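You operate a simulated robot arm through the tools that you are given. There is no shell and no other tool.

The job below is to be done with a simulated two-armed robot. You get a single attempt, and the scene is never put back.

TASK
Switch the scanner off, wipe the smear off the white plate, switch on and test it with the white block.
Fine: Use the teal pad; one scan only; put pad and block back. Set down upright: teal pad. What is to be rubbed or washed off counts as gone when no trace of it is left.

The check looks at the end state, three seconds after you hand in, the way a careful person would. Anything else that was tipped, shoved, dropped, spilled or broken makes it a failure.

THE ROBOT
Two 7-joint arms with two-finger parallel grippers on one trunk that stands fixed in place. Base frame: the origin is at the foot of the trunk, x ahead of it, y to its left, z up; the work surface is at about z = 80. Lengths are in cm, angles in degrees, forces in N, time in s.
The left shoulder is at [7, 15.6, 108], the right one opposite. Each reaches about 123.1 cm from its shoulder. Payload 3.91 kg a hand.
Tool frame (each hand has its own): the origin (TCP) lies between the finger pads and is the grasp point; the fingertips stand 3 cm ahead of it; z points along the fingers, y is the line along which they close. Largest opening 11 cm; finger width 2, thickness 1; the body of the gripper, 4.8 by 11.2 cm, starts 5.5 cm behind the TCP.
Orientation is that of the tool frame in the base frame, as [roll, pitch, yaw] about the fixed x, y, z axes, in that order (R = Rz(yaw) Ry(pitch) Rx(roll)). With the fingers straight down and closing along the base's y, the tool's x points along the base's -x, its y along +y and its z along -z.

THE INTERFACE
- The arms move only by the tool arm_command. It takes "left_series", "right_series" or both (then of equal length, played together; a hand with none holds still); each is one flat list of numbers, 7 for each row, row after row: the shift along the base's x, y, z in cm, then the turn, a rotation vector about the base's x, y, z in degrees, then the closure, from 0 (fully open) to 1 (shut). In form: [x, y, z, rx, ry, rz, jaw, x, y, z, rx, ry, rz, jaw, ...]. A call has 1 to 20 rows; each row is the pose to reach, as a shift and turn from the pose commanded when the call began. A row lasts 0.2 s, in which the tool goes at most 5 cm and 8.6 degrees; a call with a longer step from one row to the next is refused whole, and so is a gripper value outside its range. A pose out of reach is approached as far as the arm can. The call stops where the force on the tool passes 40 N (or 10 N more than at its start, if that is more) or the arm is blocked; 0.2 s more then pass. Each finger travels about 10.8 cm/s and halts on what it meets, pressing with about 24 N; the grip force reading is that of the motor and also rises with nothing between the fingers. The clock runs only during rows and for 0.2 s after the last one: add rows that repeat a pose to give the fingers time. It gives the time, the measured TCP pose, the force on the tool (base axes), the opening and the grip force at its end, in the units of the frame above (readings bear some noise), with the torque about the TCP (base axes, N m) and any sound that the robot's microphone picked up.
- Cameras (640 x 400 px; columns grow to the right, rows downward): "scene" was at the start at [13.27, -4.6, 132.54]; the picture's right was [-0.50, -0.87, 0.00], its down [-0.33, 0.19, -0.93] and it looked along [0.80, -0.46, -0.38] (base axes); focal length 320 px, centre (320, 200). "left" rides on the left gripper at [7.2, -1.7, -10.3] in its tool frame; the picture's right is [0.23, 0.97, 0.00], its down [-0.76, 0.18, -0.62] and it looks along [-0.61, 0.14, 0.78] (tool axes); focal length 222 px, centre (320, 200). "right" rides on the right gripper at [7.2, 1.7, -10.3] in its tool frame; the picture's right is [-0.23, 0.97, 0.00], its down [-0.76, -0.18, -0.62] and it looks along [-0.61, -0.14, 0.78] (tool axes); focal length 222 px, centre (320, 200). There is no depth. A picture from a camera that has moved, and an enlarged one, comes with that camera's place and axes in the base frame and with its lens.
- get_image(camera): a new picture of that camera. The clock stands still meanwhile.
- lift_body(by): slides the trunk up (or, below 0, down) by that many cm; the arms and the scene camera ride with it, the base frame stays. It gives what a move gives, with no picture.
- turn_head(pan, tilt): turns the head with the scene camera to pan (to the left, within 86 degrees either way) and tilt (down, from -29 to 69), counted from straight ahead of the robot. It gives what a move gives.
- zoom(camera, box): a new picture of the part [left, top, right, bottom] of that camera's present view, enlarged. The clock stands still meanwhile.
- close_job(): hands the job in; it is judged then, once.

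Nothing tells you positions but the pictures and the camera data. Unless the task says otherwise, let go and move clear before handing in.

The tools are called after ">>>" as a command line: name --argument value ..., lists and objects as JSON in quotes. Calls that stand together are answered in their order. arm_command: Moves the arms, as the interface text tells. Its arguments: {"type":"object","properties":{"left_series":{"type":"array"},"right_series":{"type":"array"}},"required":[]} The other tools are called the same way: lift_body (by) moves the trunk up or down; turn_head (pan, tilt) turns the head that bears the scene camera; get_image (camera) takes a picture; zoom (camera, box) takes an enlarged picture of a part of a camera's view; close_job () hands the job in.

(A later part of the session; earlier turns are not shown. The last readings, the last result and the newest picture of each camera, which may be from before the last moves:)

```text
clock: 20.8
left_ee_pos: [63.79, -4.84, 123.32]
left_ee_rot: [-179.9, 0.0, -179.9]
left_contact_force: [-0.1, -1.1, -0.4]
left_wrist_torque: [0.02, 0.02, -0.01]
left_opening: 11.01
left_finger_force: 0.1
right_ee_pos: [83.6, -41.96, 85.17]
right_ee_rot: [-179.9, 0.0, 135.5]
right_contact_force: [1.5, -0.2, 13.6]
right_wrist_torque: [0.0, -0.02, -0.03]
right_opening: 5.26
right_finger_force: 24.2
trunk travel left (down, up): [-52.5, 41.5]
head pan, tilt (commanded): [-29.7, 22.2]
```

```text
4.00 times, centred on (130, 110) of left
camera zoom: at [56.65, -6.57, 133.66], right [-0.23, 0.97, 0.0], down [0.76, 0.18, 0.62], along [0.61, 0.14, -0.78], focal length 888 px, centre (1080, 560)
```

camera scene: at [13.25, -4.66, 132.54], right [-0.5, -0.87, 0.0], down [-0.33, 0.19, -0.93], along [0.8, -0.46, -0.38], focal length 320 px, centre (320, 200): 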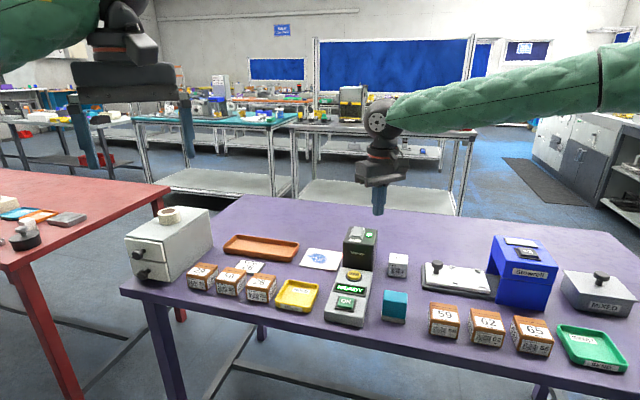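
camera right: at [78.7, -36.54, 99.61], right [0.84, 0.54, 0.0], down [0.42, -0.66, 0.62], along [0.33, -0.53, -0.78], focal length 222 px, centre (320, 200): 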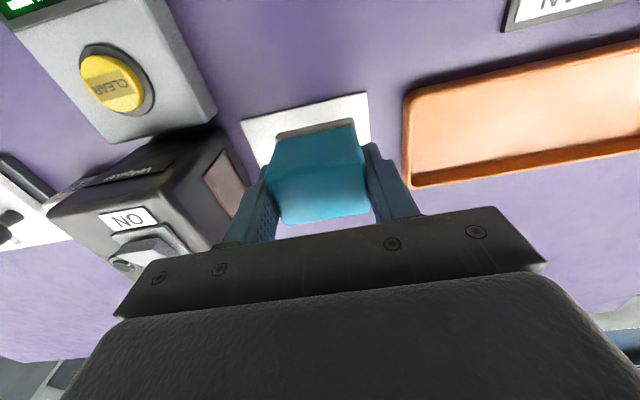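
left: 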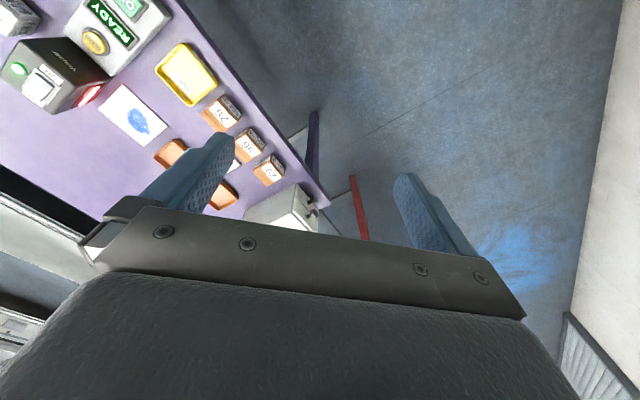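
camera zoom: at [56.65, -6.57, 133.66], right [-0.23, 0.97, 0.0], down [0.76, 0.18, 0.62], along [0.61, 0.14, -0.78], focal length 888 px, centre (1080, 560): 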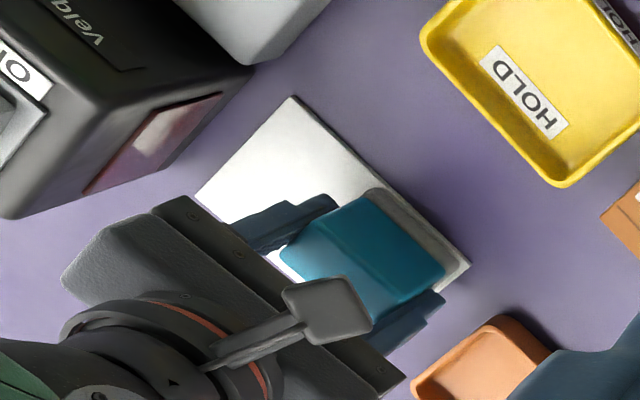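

The visible part of the plate looks clean. I'll lift the pad and inspect the whole plate.

>>> arm_command --right_series '[0, 0, 2, 0, 0, 0, 1, 0, 0, 6, 0, 0, 0, 1, -1, 2, 10, 0, 0, 0, 1, -3, 5, 13, 0, 0, 0, 1, -5, 8, 14, 0, 0, 0, 1, -5, 8, 14, 0, 0, 0, 1]'

>>> zoom --camera "scene" --box '[290, 225, 360, 280]'

>>> get_image --camera "right"

>>> zoom --camera "left" --box '[70, 60, 190, 160]'

```text
clock: 22.2
left_ee_pos: [63.93, -5.06, 123.22]
left_ee_rot: [180.0, -0.1, -180.0]
left_contact_force: [0.1, -0.3, 0.1]
left_wrist_torque: [0.03, -0.03, -0.02]
left_opening: 10.98
left_finger_force: 0.1
right_ee_pos: [78.7, -34.01, 98.99]
right_ee_rot: [-180.0, -0.1, 135.6]
right_contact_force: [-0.4, 0.6, -0.3]
right_wrist_torque: [0.03, 0.0, 0.0]
right_opening: 5.27
right_finger_force: 23.9
trunk travel left (down, up): [-52.5, 41.5]
head pan, tilt (commanded): [-29.7, 22.2]
```

```text
7.27 times, centred on (325, 252) of scene
camera zoom: at [13.32, -4.65, 132.53], right [-0.5, -0.87, 0.0], down [-0.33, 0.19, -0.93], along [0.8, -0.46, -0.38], focal length 2328 px, centre (284, -182)
```

zoom: 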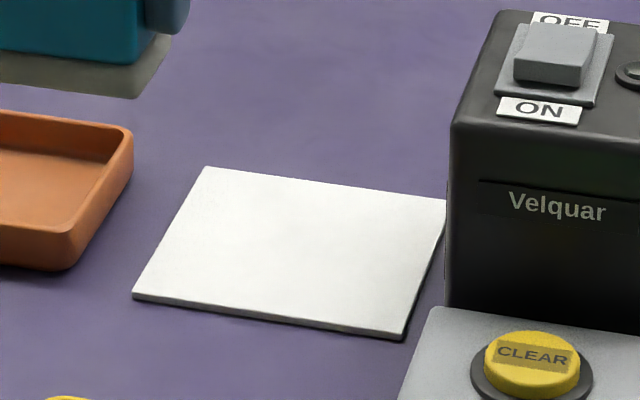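

```text
taken
camera right: at [74.72, -27.69, 109.34], right [0.84, 0.54, 0.0], down [0.42, -0.66, 0.62], along [0.33, -0.53, -0.78], focal length 222 px, centre (320, 200)
```

right: 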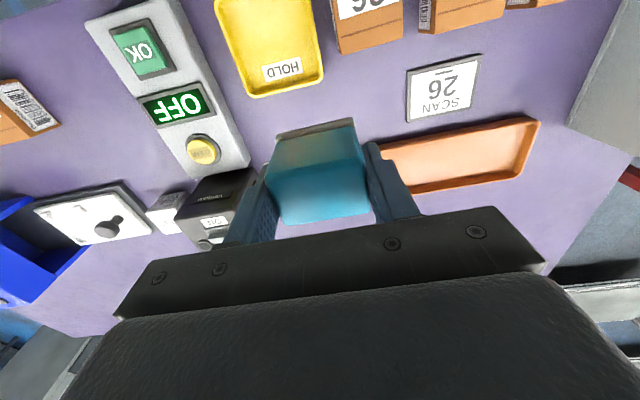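

```text
4.00 times, centred on (130, 110) of left
camera zoom: at [56.79, -6.71, 133.58], right [-0.23, 0.97, 0.0], down [0.76, 0.18, 0.62], along [0.61, 0.14, -0.78], focal length 888 px, centre (1080, 560)
```

zoom: 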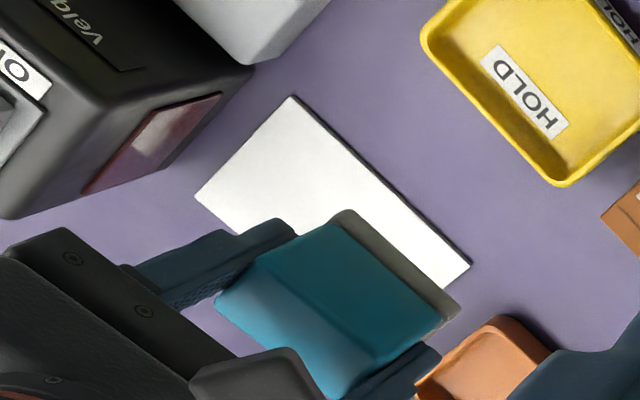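

The plate looks white. I'll enlarge it strongly to rule out any faint traces.

>>> zoom --camera "scene" --box '[302, 246, 342, 274]'

>>> zoom --camera "left" --box '[115, 80, 165, 125]'

```text
14.29 times, centred on (322, 260) of scene
camera zoom: at [13.32, -4.65, 132.53], right [-0.5, -0.87, 0.0], down [-0.33, 0.19, -0.93], along [0.8, -0.46, -0.38], focal length 4574 px, centre (291, -657)
```

zoom: 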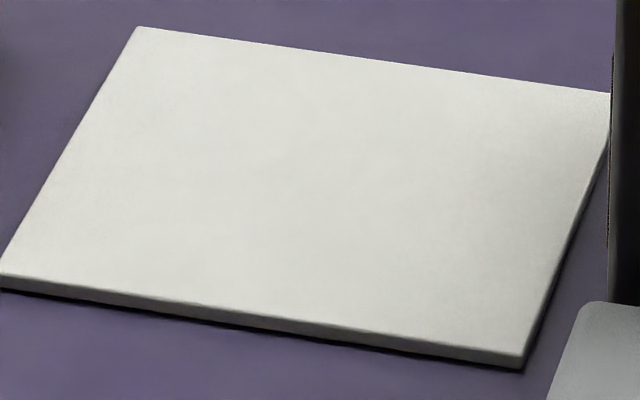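

```text
8.89 times, centred on (140, 102) of left
camera zoom: at [56.79, -6.71, 133.58], right [-0.23, 0.97, 0.0], down [0.76, 0.18, 0.62], along [0.61, 0.14, -0.78], focal length 1974 px, centre (1920, 1067)
```

zoom: 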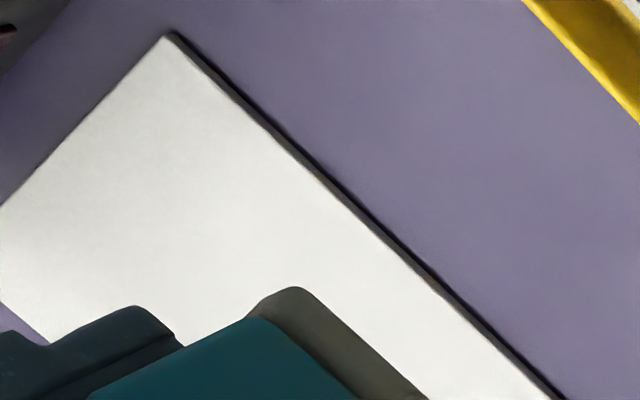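

It looks spotless, but for certainty I'll make one more complete set of passes over the plate before putting the pad back.

>>> arm_command --right_series '[2.5, -4, 0, 0, 0, 0, 1, 5, -8, 0, 0, 0, 0, 1, 5, -8, -4.5, 0, 0, 0, 1, 5, -8, -9, 0, 0, 0, 1, 5, -8, -12, 0, 0, 0, 1, 5, -8, -13.4, 0, 0, 0, 1, 5, -8, -13.8, 0, 0, 0, 1, 5, -8, -14, 0, 0, 0, 1, 6.25, -9.22, -14, 0, 0, 0, 1, 7.5, -10.45, -14, 0, 0, 0, 1, 8.71, -11.64, -14, 0, 0, 0, 1, 8.01, -12.35, -14, 0, 0, 0, 1, 6.8, -11.16, -14, 0, 0, 0, 1, 5.55, -9.94, -14, 0, 0, 0, 1, 4.3, -8.71, -14, 0, 0, 0, 1, 3.46, -9.57, -14, 0, 0, 0, 1, 4.71, -10.8, -14, 0, 0, 0, 1, 5.96, -12.02, -14, 0, 0, 0, 1, 7.17, -13.21, -14, 0, 0, 0, 1, 6.61, -13.78, -14, 0, 0, 0, 1]'

```text
clock: 26.4
left_ee_pos: [63.85, -4.95, 123.27]
left_ee_rot: [-179.9, 0.0, -180.0]
left_contact_force: [-0.1, 0.2, -0.5]
left_wrist_torque: [0.04, 0.01, -0.03]
left_opening: 11.0
left_finger_force: 0.1
right_ee_pos: [85.32, -47.73, 85.25]
right_ee_rot: [179.9, 0.0, 135.7]
right_contact_force: [0.9, 1.7, 6.0]
right_wrist_torque: [0.05, 0.02, 0.01]
right_opening: 5.26
right_finger_force: 23.7
trunk travel left (down, up): [-52.5, 41.5]
head pan, tilt (commanded): [-29.7, 22.2]
```

>>> arm_command --right_series '[1.05, 1.07, -0.06, 0, 0, 0, 1, 2.1, 2.14, -0.06, 0, 0, 0, 1, 0.89, 3.33, -0.06, 0, 0, 0, 1, -0.16, 2.26, -0.06, 0, 0, 0, 1, -1.21, 1.19, -0.06, 0, 0, 0, 1, -2.43, 2.38, -0.06, 0, 0, 0, 1, -1.38, 3.45, -0.06, 0, 0, 0, 1, -0.33, 4.52, -0.06, 0, 0, 0, 1, -1.61, 5.78, -0.06, 0, 0, 0, 1, -2.66, 4.71, -0.06, 0, 0, 0, 1, -3.71, 3.64, -0.06, 0, 0, 0, 1, -1.38, 3.45, -0.06, 0, 0, 0, 1, 0.89, 3.33, -0.06, 0, 0, 0, 1, 2.1, 2.14, -0.06, 0, 0, 0, 1, 2.1, 2.14, 3, 0, 0, 0, 1, 2.1, 2.14, 7, 0, 0, 0, 1, 2.1, 2.14, 11, 0, 0, 0, 1, 0, 4, 14.8, 0, 0, 0, 1]'

>>> zoom --camera "scene" --box '[302, 246, 342, 274]'

>>> get_image --camera "scene"

```text
clock: 30.2
left_ee_pos: [63.73, -4.84, 123.39]
left_ee_rot: [-179.9, 0.1, -180.0]
left_contact_force: [-1.5, -0.3, -0.6]
left_wrist_torque: [0.01, -0.04, -0.02]
left_opening: 11.01
left_finger_force: 0.1
right_ee_pos: [85.18, -43.55, 100.26]
right_ee_rot: [180.0, 0.1, 135.7]
right_contact_force: [-0.5, 1.0, -0.8]
right_wrist_torque: [-0.03, -0.04, 0.01]
right_opening: 5.23
right_finger_force: 24.5
trunk travel left (down, up): [-52.5, 41.5]
head pan, tilt (commanded): [-29.7, 22.2]
```

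```text
14.29 times, centred on (322, 260) of scene
camera zoom: at [13.08, -4.47, 132.57], right [-0.49, -0.87, 0.0], down [-0.33, 0.19, -0.93], along [0.8, -0.46, -0.38], focal length 4574 px, centre (291, -657)
```

zoom: 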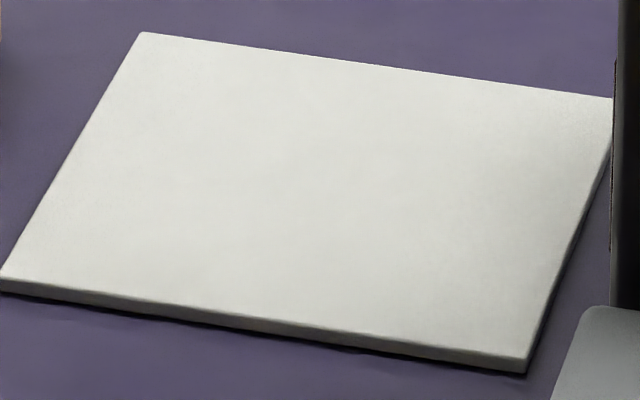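

```text
taken
camera scene: at [13.08, -4.47, 132.57], right [-0.49, -0.87, 0.0], down [-0.33, 0.19, -0.93], along [0.8, -0.46, -0.38], focal length 320 px, centre (320, 200)
```

scene: 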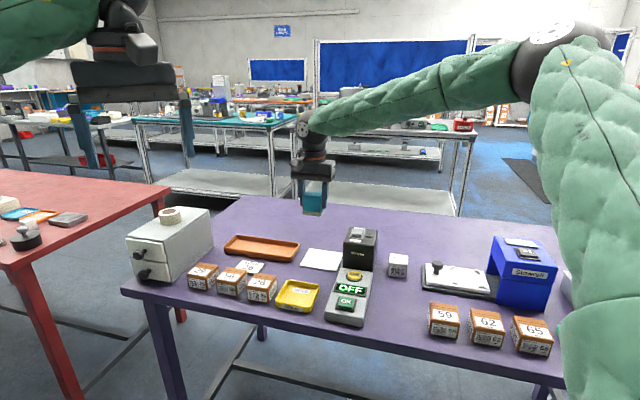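

The plate is spotless and unmoved. Now I'll carry the pad back to its original spot at (55.25, -48.2).

>>> arm_command --right_series '[-4.3, -0.2, 0.3, 0, 0, 0, 1, -8.6, -0.6, 0.3, 0, 0, 0, 1, -12.9, -1.2, 0.3, 0, 0, 0, 1, -17.2, -2, 0.3, 0, 0, 0, 1, -21.5, -2.9, 0.3, 0, 0, 0, 1, -25.8, -3.8, 0, 0, 0, 0, 1, -30.08, -4.46, 0, 0, 0, 0, 1, -30.08, -4.46, -2, 0, 0, 0, 1, -30.08, -4.46, -6, 0, 0, 0, 1, -30.08, -4.46, -10, 0, 0, 0, 1, -30.08, -4.46, -13, 0, 0, 0, 1, -30.08, -4.46, -14.4, 0, 0, 0, 1, -30.08, -4.46, -14.8, 0, 0, 0, 1, -30.08, -4.46, -14.9, 0, 0, 0, 1, -30.08, -4.46, -14.9, 0, 0, 0, 1]'

>>> zoom --camera "scene" --box '[340, 255, 450, 335]'

```text
clock: 33.4
left_ee_pos: [63.97, -4.92, 123.22]
left_ee_rot: [180.0, 0.0, 179.9]
left_contact_force: [-0.7, 0.4, -0.3]
left_wrist_torque: [0.03, 0.0, 0.01]
left_opening: 10.98
left_finger_force: 0.1
right_ee_pos: [55.22, -48.03, 84.91]
right_ee_rot: [-179.9, 0.0, 135.7]
right_contact_force: [-0.5, -0.7, -0.8]
right_wrist_torque: [-0.03, -0.01, -0.03]
right_opening: 5.25
right_finger_force: 24.2
trunk travel left (down, up): [-52.5, 41.5]
head pan, tilt (commanded): [-29.7, 22.2]
```

```text
5.00 times, centred on (395, 295) of scene
camera zoom: at [13.28, -4.59, 132.54], right [-0.5, -0.87, 0.0], down [-0.33, 0.19, -0.93], along [0.8, -0.46, -0.38], focal length 1601 px, centre (-55, -275)
```

zoom: 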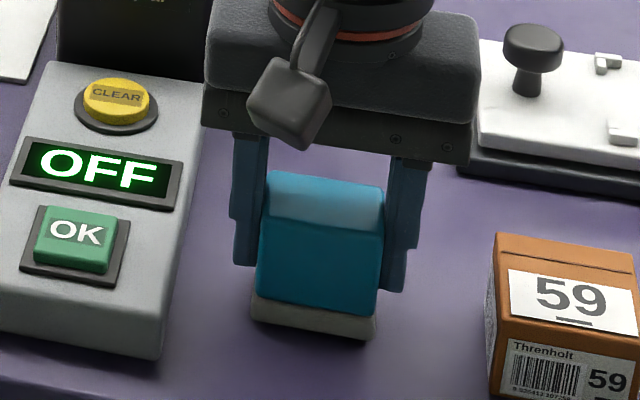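

The pad sits about 0.2 cm above the table because it slid slightly in the grip. I'll lower it in small steps until it touches.

>>> arm_command --right_series '[0, 0, -0.1, 0, 0, 0, 1, 0, 0, -0.2, 0, 0, 0, 1, 0, 0, -0.25, 0, 0, 0, 1, 0, 0, -0.25, 0, 0, 0, 1]'

>>> zoom --camera "scene" --box '[340, 255, 450, 335]'

```text
clock: 34.4
left_ee_pos: [63.86, -4.94, 123.17]
left_ee_rot: [-180.0, -0.1, 179.9]
left_contact_force: [0.1, 0.2, -0.7]
left_wrist_torque: [-0.01, -0.02, 0.03]
left_opening: 10.97
left_finger_force: 0.0
right_ee_pos: [55.28, -47.98, 84.85]
right_ee_rot: [180.0, 0.0, 135.6]
right_contact_force: [0.8, -0.4, -0.2]
right_wrist_torque: [0.03, -0.01, 0.0]
right_opening: 5.25
right_finger_force: 24.1
trunk travel left (down, up): [-52.5, 41.5]
head pan, tilt (commanded): [-29.7, 22.2]
```

```text
5.00 times, centred on (395, 295) of scene
camera zoom: at [13.28, -4.59, 132.54], right [-0.5, -0.87, 0.0], down [-0.33, 0.19, -0.93], along [0.8, -0.46, -0.38], focal length 1601 px, centre (-55, -275)
```

zoom: 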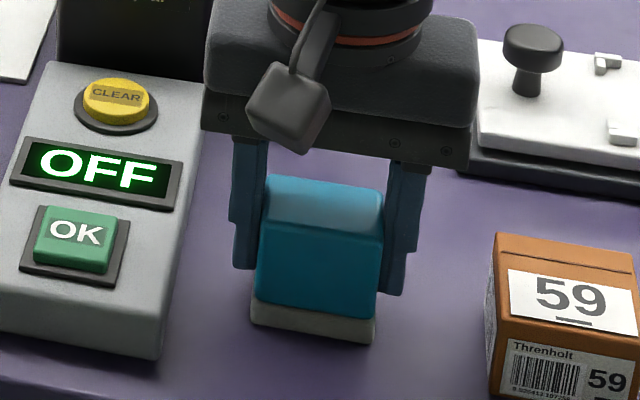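

>>> arm_command --right_series '[0, -0.1, -0.06, 0, 0, 0, 1, 0, -0.1, -0.12, 0, 0, 0, 1, 0, -0.1, -0.12, 0, 0, 0, 1]'

```text
clock: 35.2
left_ee_pos: [63.87, -4.85, 123.32]
left_ee_rot: [-180.0, 0.1, -179.9]
left_contact_force: [0.6, 0.6, 0.6]
left_wrist_torque: [0.0, 0.01, -0.02]
left_opening: 11.02
left_finger_force: 0.0
right_ee_pos: [55.15, -48.1, 84.82]
right_ee_rot: [180.0, 0.1, 135.7]
right_contact_force: [2.7, 0.3, 12.9]
right_wrist_torque: [0.08, -0.02, 0.01]
right_opening: 5.25
right_finger_force: 24.2
trunk travel left (down, up): [-52.5, 41.5]
head pan, tilt (commanded): [-29.7, 22.2]
```

The pad is on the table now. I'll ease the pressure, open the fingers just enough, and rise straight up.

>>> arm_command --right_series '[0, 0, 0.1, 0, 0, 0, 1, 0, 0, 0.1, 0, 0, 0, 0.5, 0, 0, 0.1, 0, 0, 0, 0.44, 0, 0, 0.1, 0, 0, 0, 0.38, 0, 0, 0.1, 0, 0, 0, 0.36, 0, 0, 0.1, 0, 0, 0, 0.36, 0, 0, 2, 0, 0, 0, 0.36, 0, 0, 5, 0, 0, 0, 0.36, 0, 0, 9, 0, 0, 0, 0.36, 0, 0, 13, 0, 0, 0, 0.36]'

>>> zoom --camera "scene" --box '[370, 280, 420, 330]'

>>> zoom --camera "right" --box '[260, 60, 380, 150]'

```text
clock: 37.4
left_ee_pos: [63.82, -4.82, 123.26]
left_ee_rot: [179.9, 0.1, -180.0]
left_contact_force: [1.1, 0.1, -0.2]
left_wrist_torque: [-0.01, -0.03, 0.01]
left_opening: 10.95
left_finger_force: 0.0
right_ee_pos: [55.24, -48.19, 97.79]
right_ee_rot: [-180.0, 0.1, 135.7]
right_contact_force: [0.1, -0.1, -0.1]
right_wrist_torque: [-0.02, -0.01, 0.02]
right_opening: 7.0
right_finger_force: 0.1
trunk travel left (down, up): [-52.5, 41.5]
head pan, tilt (commanded): [-29.7, 22.2]
```

```text
8.00 times, centred on (395, 305) of scene
camera zoom: at [13.22, -4.52, 132.54], right [-0.49, -0.87, 0.0], down [-0.33, 0.19, -0.93], along [0.8, -0.46, -0.38], focal length 2561 px, centre (-280, -640)
```

zoom: 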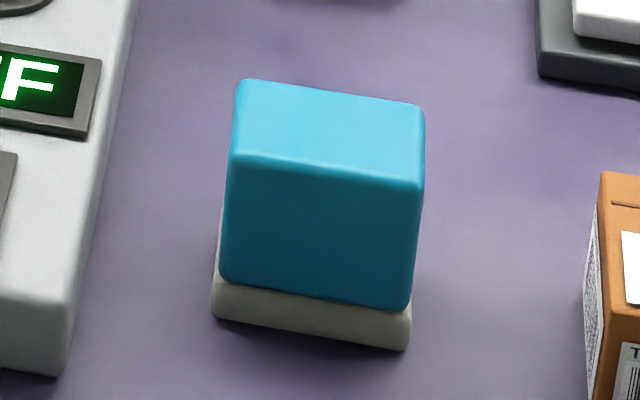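

```text
4.44 times, centred on (320, 105) of right
camera zoom: at [51.26, -41.87, 108.08], right [0.84, 0.54, 0.0], down [0.42, -0.66, 0.62], along [0.34, -0.53, -0.78], focal length 987 px, centre (320, 622)
```

zoom: 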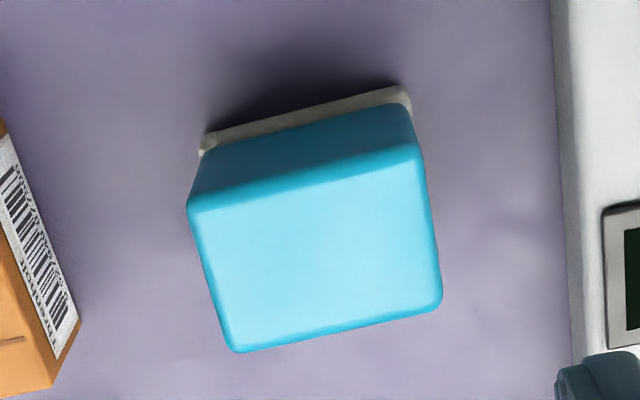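

The pad is back in place, upright, within about 2 mm. Next I'll close the fingers and position above the ON end of the rocker at about (75.2, -51.4).

>>> arm_command --right_series '[0, 0, 4, 0, 0, 0, 0.36, 4.2, -0.7, 5, 0, 0, 0, 0.6, 8.4, -1.3, 5, 0, 0, 0, 0.8, 12.6, -2, 5, 0, 0, 0, 1, 16.8, -2.7, 5, 0, 0, 0, 1, 19.98, -3.16, 5, 0, 0, 0, 1, 19.98, -3.16, 1, 0, 0, 0, 1, 19.98, -3.16, -0.65, 0, 0, 0, 1, 19.98, -3.16, -0.65, 0, 0, 0, 1]'

>>> zoom --camera "scene" --box '[330, 205, 410, 265]'

>>> zoom --camera "left" --box '[0, 35, 120, 125]'

```text
clock: 39.4
left_ee_pos: [63.9, -4.79, 123.21]
left_ee_rot: [180.0, 0.0, -179.9]
left_contact_force: [-1.5, -0.2, 0.0]
left_wrist_torque: [-0.03, 0.04, -0.02]
left_opening: 11.0
left_finger_force: 0.0
right_ee_pos: [75.34, -51.46, 97.05]
right_ee_rot: [-179.9, 0.0, 135.6]
right_contact_force: [-1.2, 0.1, 0.1]
right_wrist_torque: [-0.01, 0.02, 0.0]
right_opening: 0.02
right_finger_force: 23.6
trunk travel left (down, up): [-52.5, 41.5]
head pan, tilt (commanded): [-29.7, 22.2]
```

```text
6.67 times, centred on (370, 235) of scene
camera zoom: at [13.29, -4.6, 132.54], right [-0.49, -0.87, 0.0], down [-0.33, 0.19, -0.93], along [0.8, -0.46, -0.38], focal length 2134 px, centre (-13, -33)
```

zoom: 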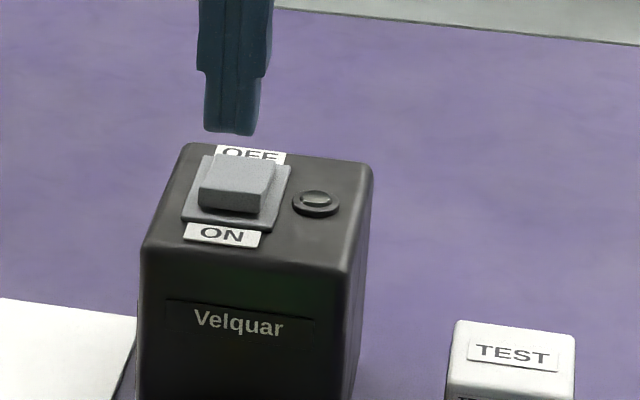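

```text
4.44 times, centred on (60, 80) of left
camera zoom: at [56.76, -6.65, 133.6], right [-0.23, 0.97, 0.0], down [0.76, 0.18, 0.62], along [0.61, 0.14, -0.78], focal length 987 px, centre (1476, 733)
```

zoom: 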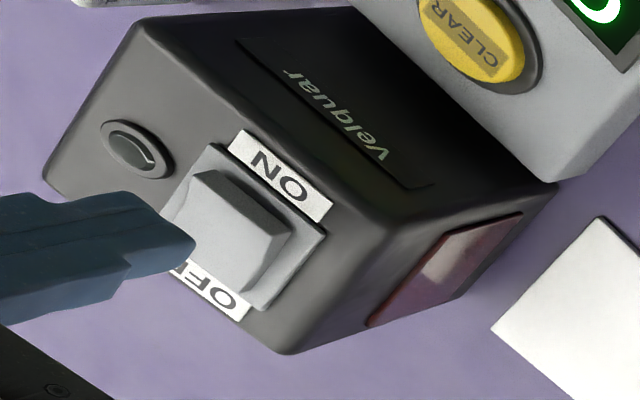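

>>> arm_command --right_series '[0.2, -0.2, -1, 0, 0, 0, 1, 0.2, -0.2, -1.7, 0, 0, 0, 1, 0.2, -0.2, -2.1, 0, 0, 0, 1, 0.2, -0.2, -2.3, 0, 0, 0, 1]'

>>> zoom --camera "scene" --box '[330, 215, 410, 315]'

```text
clock: 40.4
left_ee_pos: [63.9, -4.97, 123.24]
left_ee_rot: [180.0, 0.0, 180.0]
left_contact_force: [-0.8, 0.0, -0.7]
left_wrist_torque: [-0.03, 0.01, 0.0]
left_opening: 10.99
left_finger_force: 0.1
right_ee_pos: [75.47, -51.53, 94.63]
right_ee_rot: [-180.0, -0.1, 135.7]
right_contact_force: [-0.4, -0.4, 0.2]
right_wrist_torque: [0.02, -0.01, -0.05]
right_opening: 0.0
right_finger_force: 23.7
trunk travel left (down, up): [-52.5, 41.5]
head pan, tilt (commanded): [-29.7, 22.2]
```

```text
4.00 times, centred on (370, 265) of scene
camera zoom: at [13.29, -4.59, 132.54], right [-0.5, -0.87, 0.0], down [-0.33, 0.19, -0.93], along [0.8, -0.46, -0.38], focal length 1281 px, centre (120, -60)
```

zoom: 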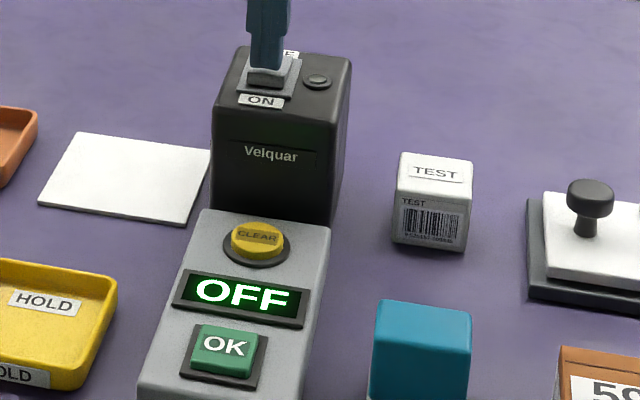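

>>> arm_command --right_series '[0, 0, -0.1, 0, 0, 0, 1, 0, 0, -0.2, 0, 0, 0, 1]'

>>> zoom --camera "scene" --box '[330, 215, 410, 315]'

```text
clock: 41.0
left_ee_pos: [63.82, -5.04, 123.35]
left_ee_rot: [180.0, 0.0, -180.0]
left_contact_force: [0.8, 0.0, -0.5]
left_wrist_torque: [-0.03, 0.0, 0.02]
left_opening: 11.02
left_finger_force: 0.1
right_ee_pos: [75.54, -51.57, 94.58]
right_ee_rot: [180.0, 0.0, 135.7]
right_contact_force: [-0.6, -0.8, -0.2]
right_wrist_torque: [-0.03, -0.02, -0.02]
right_opening: 0.0
right_finger_force: 24.1
trunk travel left (down, up): [-52.5, 41.5]
head pan, tilt (commanded): [-29.7, 22.2]
```

```text
4.00 times, centred on (370, 265) of scene
camera zoom: at [13.29, -4.59, 132.54], right [-0.5, -0.87, 0.0], down [-0.33, 0.19, -0.93], along [0.8, -0.46, -0.38], focal length 1281 px, centre (120, -60)
```

zoom: 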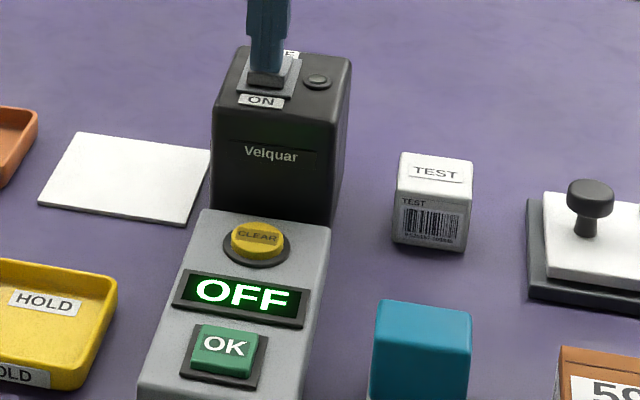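

>>> arm_command --right_series '[0, 0, -0.12, 0, 0, 0, 1, 0, 0, -0.25, 0, 0, 0, 1]'

>>> zoom --camera "scene" --box '[330, 215, 410, 315]'

```text
clock: 41.6
left_ee_pos: [63.87, -4.93, 123.24]
left_ee_rot: [180.0, 0.1, 180.0]
left_contact_force: [-0.4, 0.5, 0.0]
left_wrist_torque: [0.03, 0.01, -0.03]
left_opening: 11.02
left_finger_force: 0.0
right_ee_pos: [75.47, -51.54, 94.28]
right_ee_rot: [-179.9, 0.0, 135.6]
right_contact_force: [-1.5, 0.6, 1.4]
right_wrist_torque: [0.04, 0.09, 0.0]
right_opening: 0.01
right_finger_force: 23.8
trunk travel left (down, up): [-52.5, 41.5]
head pan, tilt (commanded): [-29.7, 22.2]
```

```text
4.00 times, centred on (370, 265) of scene
camera zoom: at [13.27, -4.58, 132.54], right [-0.5, -0.87, 0.0], down [-0.33, 0.19, -0.93], along [0.8, -0.46, -0.38], focal length 1281 px, centre (120, -60)
```

zoom: 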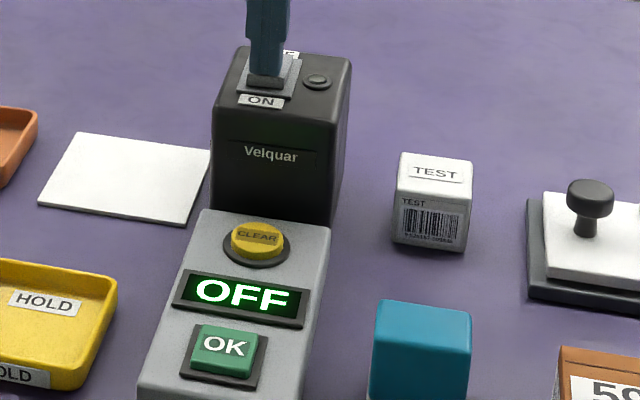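

>>> arm_command --right_series '[0, 0, -0.1, 0, 0, 0, 1, 0, 0, -0.15, 0, 0, 0, 1]'

>>> zoom --camera "scene" --box '[330, 215, 410, 315]'

```text
clock: 42.2
left_ee_pos: [63.84, -4.91, 123.2]
left_ee_rot: [179.9, 0.0, 179.9]
left_contact_force: [-0.2, 0.7, 0.5]
left_wrist_torque: [0.01, -0.01, -0.01]
left_opening: 11.02
left_finger_force: 0.0
right_ee_pos: [75.38, -51.57, 94.08]
right_ee_rot: [-180.0, 0.0, 135.6]
right_contact_force: [-0.1, -0.8, 0.6]
right_wrist_torque: [0.0, -0.01, -0.02]
right_opening: 0.0
right_finger_force: 24.3
trunk travel left (down, up): [-52.5, 41.5]
head pan, tilt (commanded): [-29.7, 22.2]
heard: click
```

```text
4.00 times, centred on (370, 265) of scene
camera zoom: at [13.29, -4.59, 132.54], right [-0.5, -0.87, 0.0], down [-0.33, 0.19, -0.93], along [0.8, -0.46, -0.38], focal length 1281 px, centre (120, -60)
```

zoom: 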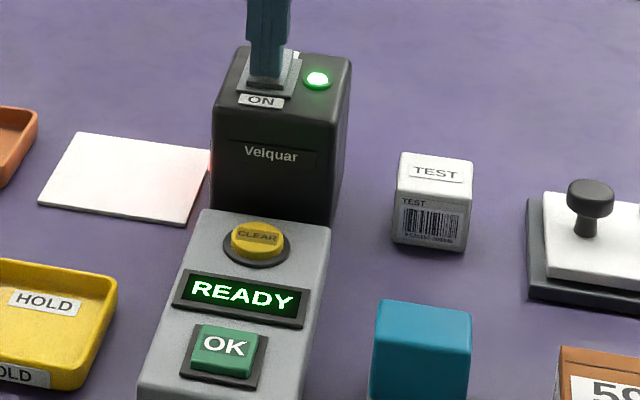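

One click, lamp lit, display READY. I'll lift straight up and confirm that it stays on.

>>> arm_command --right_series '[0, 0, 0.4, 0, 0, 0, 1, 0, 0, 2, 0, 0, 0, 1, 0, 0, 5, 0, 0, 0, 1, 0, 0, 8, 0, 0, 0, 1]'

>>> zoom --camera "scene" --box '[290, 205, 430, 315]'

>>> zoom --camera "left" --box '[0, 35, 120, 125]'

```text
clock: 43.2
left_ee_pos: [63.8, -4.98, 123.25]
left_ee_rot: [-179.9, 0.0, -179.8]
left_contact_force: [0.3, 0.4, 0.2]
left_wrist_torque: [0.0, -0.02, 0.0]
left_opening: 11.01
left_finger_force: 0.1
right_ee_pos: [75.35, -51.5, 102.17]
right_ee_rot: [179.9, 0.1, 135.7]
right_contact_force: [0.3, 0.3, 0.7]
right_wrist_torque: [0.0, 0.0, 0.02]
right_opening: 0.0
right_finger_force: 23.6
trunk travel left (down, up): [-52.5, 41.5]
head pan, tilt (commanded): [-29.7, 22.2]
```

```text
3.64 times, centred on (360, 260) of scene
camera zoom: at [13.24, -4.55, 132.54], right [-0.49, -0.87, 0.0], down [-0.33, 0.19, -0.93], along [0.8, -0.46, -0.38], focal length 1164 px, centre (174, -18)
```

zoom: 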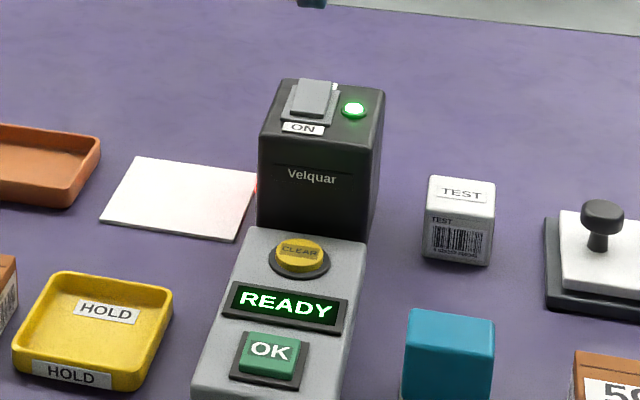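

```text
4.44 times, centred on (60, 80) of left
camera zoom: at [56.72, -6.59, 133.62], right [-0.23, 0.97, 0.0], down [0.76, 0.18, 0.62], along [0.61, 0.14, -0.78], focal length 987 px, centre (1476, 733)
```

zoom: 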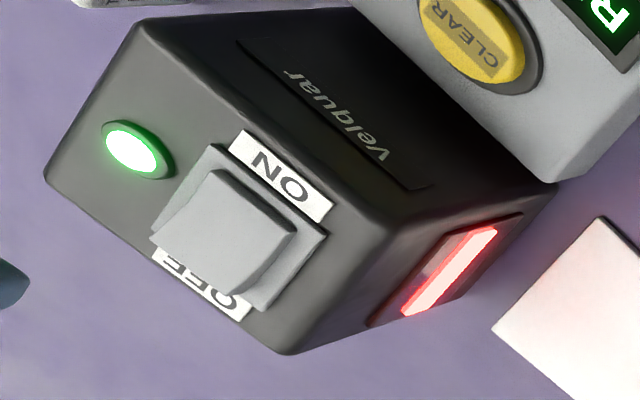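

The scanner is on and READY. Next I'll move above the TEST block with the fingers open to get a precise look.

>>> arm_command --right_series '[-2.5, -3, 0, 0, 0, 0, 0.8, -5, -6, 0, 0, 0, 0, 0.6, -7.54, -9.07, 0, 0, 0, 0, 0.4, -7.54, -9.07, -3, 0, 0, 0, 0.36, -7.54, -9.07, -5.1, 0, 0, 0, 0.36, -7.54, -9.07, -5.1, 0, 0, 0, 0.36]'

>>> zoom --camera "right" --box '[220, 60, 420, 210]'

>>> zoom --camera "scene" --box '[345, 215, 445, 285]'

```text
clock: 44.6
left_ee_pos: [63.81, -5.04, 123.29]
left_ee_rot: [180.0, 0.0, 180.0]
left_contact_force: [-0.4, 1.0, 0.1]
left_wrist_torque: [0.02, -0.02, -0.02]
left_opening: 10.98
left_finger_force: 0.0
right_ee_pos: [67.8, -60.71, 97.07]
right_ee_rot: [-180.0, 0.0, 135.5]
right_contact_force: [0.2, 0.0, 0.1]
right_wrist_torque: [-0.01, 0.01, 0.01]
right_opening: 7.07
right_finger_force: 0.0
trunk travel left (down, up): [-52.5, 41.5]
head pan, tilt (commanded): [-29.7, 22.2]
```

```text
2.67 times, centred on (320, 135) of right
camera zoom: at [63.8, -54.43, 107.38], right [0.84, 0.54, 0.0], down [0.42, -0.66, 0.62], along [0.33, -0.53, -0.78], focal length 592 px, centre (320, 373)
```

zoom: 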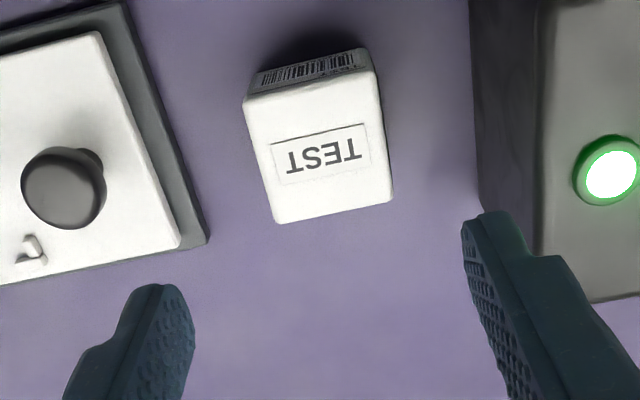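

```text
5.71 times, centred on (395, 250) of scene
camera zoom: at [13.28, -4.57, 132.54], right [-0.5, -0.87, 0.0], down [-0.33, 0.19, -0.93], along [0.8, -0.46, -0.38], focal length 1830 px, centre (-109, -86)
```

zoom: 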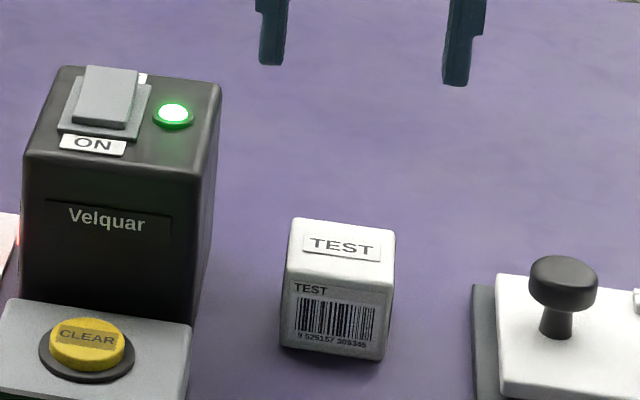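

The block is centred at (67.9, -60.75), right under the gripper. I'll descend and check finger placement.

>>> arm_command --right_series '[0, -0.05, -4, 0, 0, 0, 0.36, 0, -0.05, -8, 0, 0, 0, 0.36, 0, -0.05, -11, 0, 0, 0, 0.36, 0, -0.05, -12.4, 0, 0, 0, 0.36, 0, -0.05, -12.4, 0, 0, 0, 0.36]'

>>> zoom --camera "right" --box '[220, 60, 420, 240]'

>>> zoom --camera "scene" --box '[345, 215, 445, 285]'

```text
clock: 45.8
left_ee_pos: [63.86, -4.97, 123.32]
left_ee_rot: [180.0, 0.1, 180.0]
left_contact_force: [-0.4, 0.1, -0.2]
left_wrist_torque: [0.02, 0.03, -0.01]
left_opening: 11.03
left_finger_force: 0.0
right_ee_pos: [68.0, -60.77, 84.65]
right_ee_rot: [179.9, 0.0, 135.6]
right_contact_force: [0.3, 0.3, -0.6]
right_wrist_torque: [-0.03, 0.0, -0.01]
right_opening: 7.06
right_finger_force: 0.1
trunk travel left (down, up): [-52.5, 41.5]
head pan, tilt (commanded): [-29.7, 22.2]
```

```text
2.22 times, centred on (320, 150) of right
camera zoom: at [63.91, -54.44, 94.99], right [0.84, 0.54, 0.0], down [0.42, -0.66, 0.62], along [0.33, -0.53, -0.78], focal length 494 px, centre (320, 311)
```

zoom: 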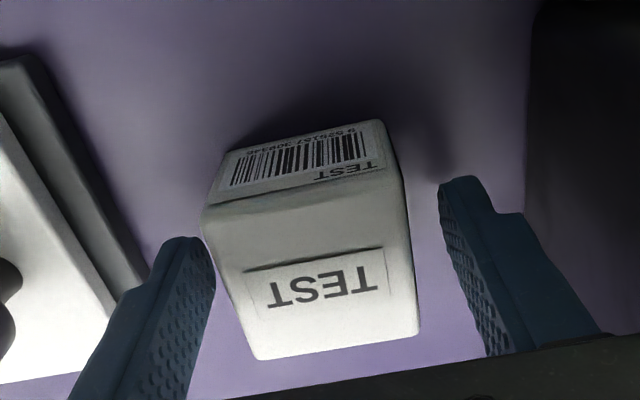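

```text
5.71 times, centred on (395, 250) of scene
camera zoom: at [13.27, -4.59, 132.54], right [-0.5, -0.87, 0.0], down [-0.33, 0.19, -0.93], along [0.8, -0.46, -0.38], focal length 1830 px, centre (-109, -86)
```

zoom: 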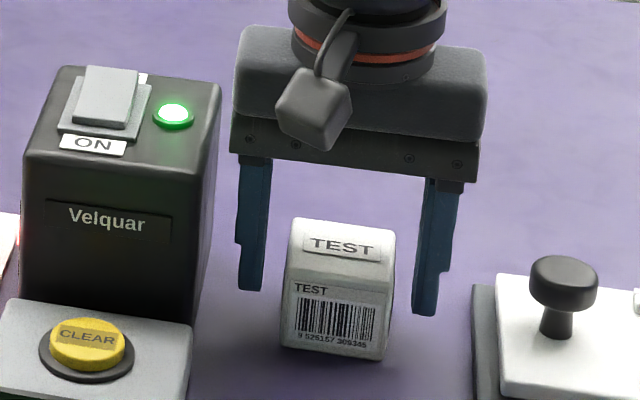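

>>> arm_command --right_series '[0, 0, 0, 0, 0, 0, 0.5, 0, 0, 0, 0, 0, 0, 0.7, 0, 0, 0, 0, 0, 0, 1, 0, 0, 0, 0, 0, 0, 1, 0, 0, 0, 0, 0, 0, 1]'

>>> zoom --camera "right" --box '[220, 60, 420, 240]'

>>> zoom --camera "scene" --box '[375, 245, 425, 285]'

```text
clock: 47.0
left_ee_pos: [63.84, -5.0, 123.19]
left_ee_rot: [-180.0, 0.1, -180.0]
left_contact_force: [-0.2, 0.4, -0.4]
left_wrist_torque: [0.03, 0.01, -0.04]
left_opening: 10.98
left_finger_force: 0.0
right_ee_pos: [67.94, -60.78, 84.66]
right_ee_rot: [180.0, 0.0, 135.6]
right_contact_force: [0.5, -0.8, -0.3]
right_wrist_torque: [0.02, -0.02, -0.01]
right_opening: 4.99
right_finger_force: 23.8
trunk travel left (down, up): [-52.5, 41.5]
head pan, tilt (commanded): [-29.7, 22.2]
```

```text
2.22 times, centred on (320, 150) of right
camera zoom: at [63.93, -54.45, 94.99], right [0.84, 0.54, 0.0], down [0.42, -0.66, 0.62], along [0.33, -0.53, -0.78], focal length 494 px, centre (320, 311)
```

zoom: 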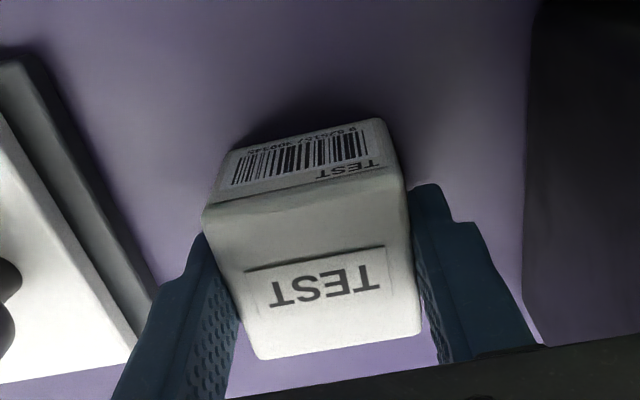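

```text
10.00 times, centred on (400, 265) of scene
camera zoom: at [13.29, -4.6, 132.54], right [-0.5, -0.87, 0.0], down [-0.33, 0.19, -0.93], along [0.8, -0.46, -0.38], focal length 3202 px, centre (-480, -450)
```

zoom: 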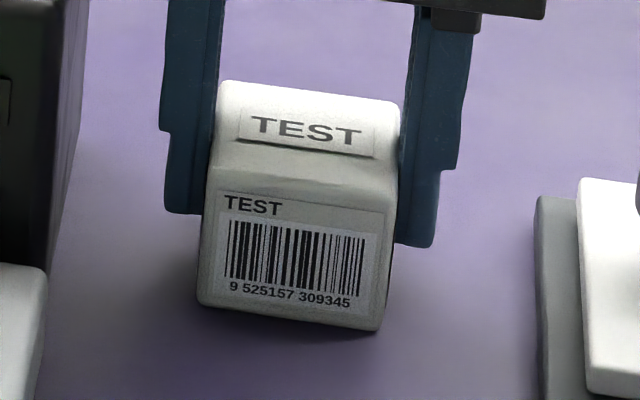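

The block (5 cm cube) is held securely with the barcode face free. I'll lift it straight up, then carry it high above the plate while turning it 90° so its barcode will face the window.

>>> arm_command --right_series '[0, 0, 2, 0, 0, 0, 1, 0, 0, 6, 0, 0, 0, 1, 0, 0, 10.5, 0, 0, 0, 1, 0, 0, 15, 0, 0, 0, 1, 0, 0, 19, 0, 0, 0, 1, 1.55, 1.4, 19, 0, 0, 8.2, 1, 3.09, 2.8, 19, 0, 0, 16.4, 1, 4.64, 4.2, 19, 0, 0, 24.5, 1, 6.18, 5.6, 19, 0, 0, 32.7, 1, 7.73, 7.0, 19, 0, 0, 40.9, 1, 9.27, 8.4, 19, 0, 0, 49.1, 1, 10.82, 9.8, 19, 0, 0, 57.3, 1, 12.36, 11.2, 19, 0, 0, 65.5, 1, 13.91, 12.6, 19, 0, 0, 73.6, 1, 15.45, 14.0, 19, 0, 0, 81.8, 1, 17.0, 15.4, 19, 0, 0, 90, 1, 17.0, 15.4, 19, 0, 0, 90, 1]'

>>> get_image --camera "scene"

>>> zoom --camera "scene" --box '[270, 150, 420, 310]'

>>> get_image --camera "right"

>>> zoom --camera "left" --box '[0, 30, 200, 180]'

```text
clock: 50.6
left_ee_pos: [63.86, -5.06, 123.21]
left_ee_rot: [-180.0, -0.1, 179.9]
left_contact_force: [0.2, 0.0, 0.0]
left_wrist_torque: [-0.02, -0.02, -0.01]
left_opening: 11.0
left_finger_force: 0.0
right_ee_pos: [84.88, -45.13, 103.66]
right_ee_rot: [180.0, 0.0, -134.3]
right_contact_force: [-0.3, -0.3, -1.9]
right_wrist_torque: [0.01, -0.01, -0.03]
right_opening: 4.98
right_finger_force: 24.3
trunk travel left (down, up): [-52.5, 41.5]
head pan, tilt (commanded): [-29.7, 22.2]
```

```text
taken
camera scene: at [13.24, -4.63, 132.54], right [-0.5, -0.87, 0.0], down [-0.33, 0.19, -0.93], along [0.8, -0.46, -0.38], focal length 320 px, centre (320, 200)
```

scene: 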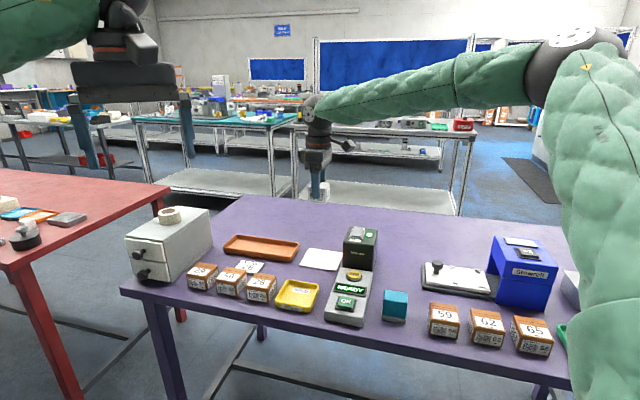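

```text
2.50 times, centred on (345, 230) of scene
camera zoom: at [13.24, -4.63, 132.54], right [-0.5, -0.87, 0.0], down [-0.33, 0.19, -0.93], along [0.8, -0.46, -0.38], focal length 800 px, centre (258, 125)
```

zoom: 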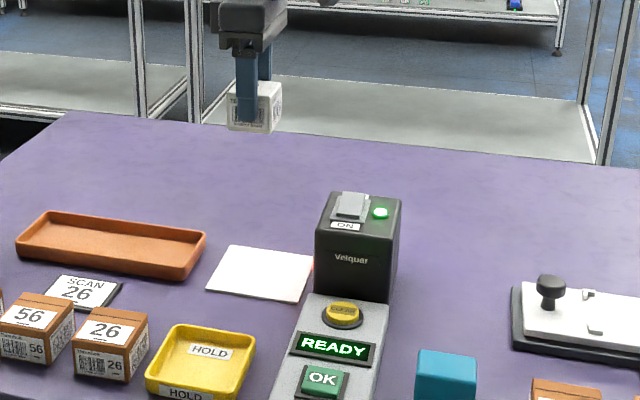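

```text
taken
camera right: at [78.65, -49.24, 113.95], right [-0.54, 0.84, 0.0], down [0.66, 0.42, 0.62], along [0.53, 0.34, -0.78], focal length 222 px, centre (320, 200)
```

right: 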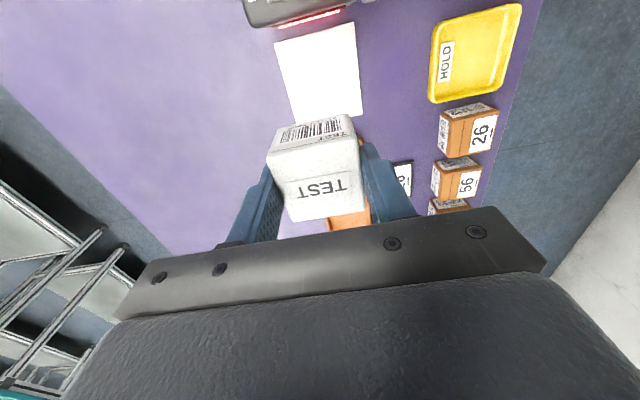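

```text
2.67 times, centred on (100, 105) of left
camera zoom: at [56.71, -6.68, 133.62], right [-0.23, 0.97, 0.0], down [0.76, 0.18, 0.62], along [0.61, 0.14, -0.78], focal length 592 px, centre (907, 453)
```

zoom: 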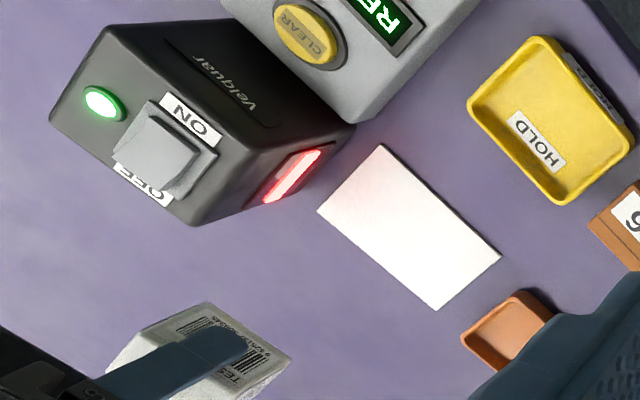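

The block is turned with its barcode facing the scanner side, high above the plate, and the scanner still shows READY. I'll lower it in front of the window in stages and stop as soon as it beeps.

>>> arm_command --right_series '[0, 0, -4, 0, 0, 0, 1, 0, 0, -8, 0, 0, 0, 1, 0, 0, -11, 0, 0, 0, 1]'

>>> zoom --camera "scene" --box '[270, 190, 420, 310]'

```text
clock: 51.4
left_ee_pos: [63.96, -5.02, 123.14]
left_ee_rot: [179.9, -0.1, -180.0]
left_contact_force: [0.4, 0.5, -0.3]
left_wrist_torque: [0.03, 0.01, -0.01]
left_opening: 11.01
left_finger_force: 0.0
right_ee_pos: [84.96, -45.39, 92.55]
right_ee_rot: [179.9, -0.1, -134.5]
right_contact_force: [0.4, -0.4, -0.4]
right_wrist_torque: [0.01, 0.0, 0.01]
right_opening: 4.98
right_finger_force: 24.5
trunk travel left (down, up): [-52.5, 41.5]
head pan, tilt (commanded): [-29.7, 22.2]
```

```text
3.33 times, centred on (345, 250) of scene
camera zoom: at [13.37, -4.63, 132.53], right [-0.5, -0.87, 0.0], down [-0.33, 0.19, -0.93], along [0.8, -0.46, -0.38], focal length 1067 px, centre (237, 33)
```

zoom: 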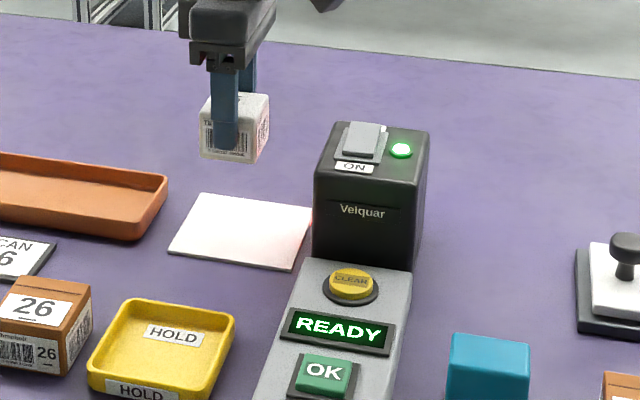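

>>> arm_command --right_series '[0, 0, -1.5, 0, 0, 0, 1, 0, 0, -3, 0, 0, 0, 1]'

>>> zoom --camera "scene" --box '[270, 190, 420, 310]'

```text
clock: 52.0
left_ee_pos: [64.0, -4.96, 123.26]
left_ee_rot: [-180.0, 0.0, 179.9]
left_contact_force: [0.2, -0.2, 0.2]
left_wrist_torque: [-0.02, -0.05, 0.04]
left_opening: 11.0
left_finger_force: 0.0
right_ee_pos: [84.98, -45.31, 89.61]
right_ee_rot: [179.9, 0.1, -134.4]
right_contact_force: [0.2, -0.4, -0.9]
right_wrist_torque: [0.03, -0.01, -0.01]
right_opening: 4.98
right_finger_force: 24.4
trunk travel left (down, up): [-52.5, 41.5]
head pan, tilt (commanded): [-29.7, 22.2]
```

```text
3.33 times, centred on (345, 250) of scene
camera zoom: at [13.31, -4.6, 132.54], right [-0.5, -0.87, 0.0], down [-0.33, 0.19, -0.93], along [0.8, -0.46, -0.38], focal length 1067 px, centre (237, 33)
```

zoom: 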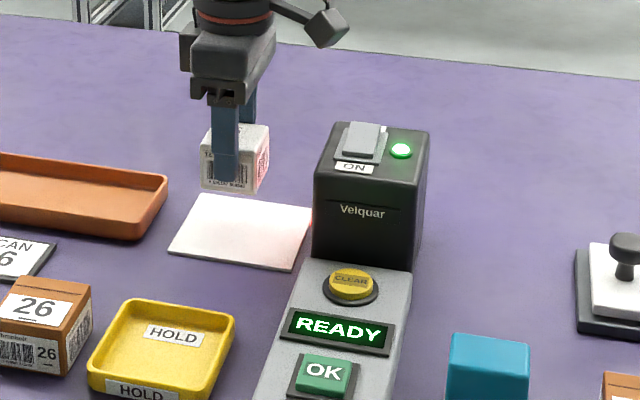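

>>> arm_command --right_series '[0, 0, -1.2, 0, 0, 0, 1, 0, 0, -2.4, 0, 0, 0, 1]'

>>> zoom --camera "scene" --box '[270, 190, 420, 310]'

```text
clock: 52.6
left_ee_pos: [63.97, -5.06, 123.26]
left_ee_rot: [-179.9, 0.1, 180.0]
left_contact_force: [0.2, -0.6, 0.0]
left_wrist_torque: [0.0, 0.03, -0.01]
left_opening: 11.0
left_finger_force: 0.0
right_ee_pos: [84.8, -45.29, 87.16]
right_ee_rot: [180.0, 0.0, -134.3]
right_contact_force: [0.6, -1.0, -0.5]
right_wrist_torque: [0.02, -0.02, 0.01]
right_opening: 4.99
right_finger_force: 23.8
trunk travel left (down, up): [-52.5, 41.5]
head pan, tilt (commanded): [-29.7, 22.2]
```

```text
3.33 times, centred on (345, 250) of scene
camera zoom: at [13.31, -4.6, 132.54], right [-0.5, -0.87, 0.0], down [-0.33, 0.19, -0.93], along [0.8, -0.46, -0.38], focal length 1067 px, centre (237, 33)
```

zoom: 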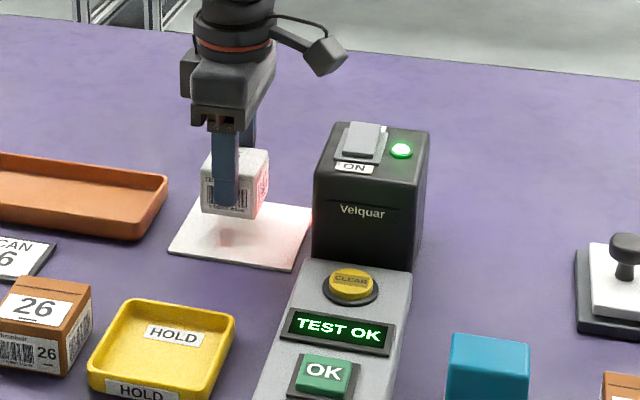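

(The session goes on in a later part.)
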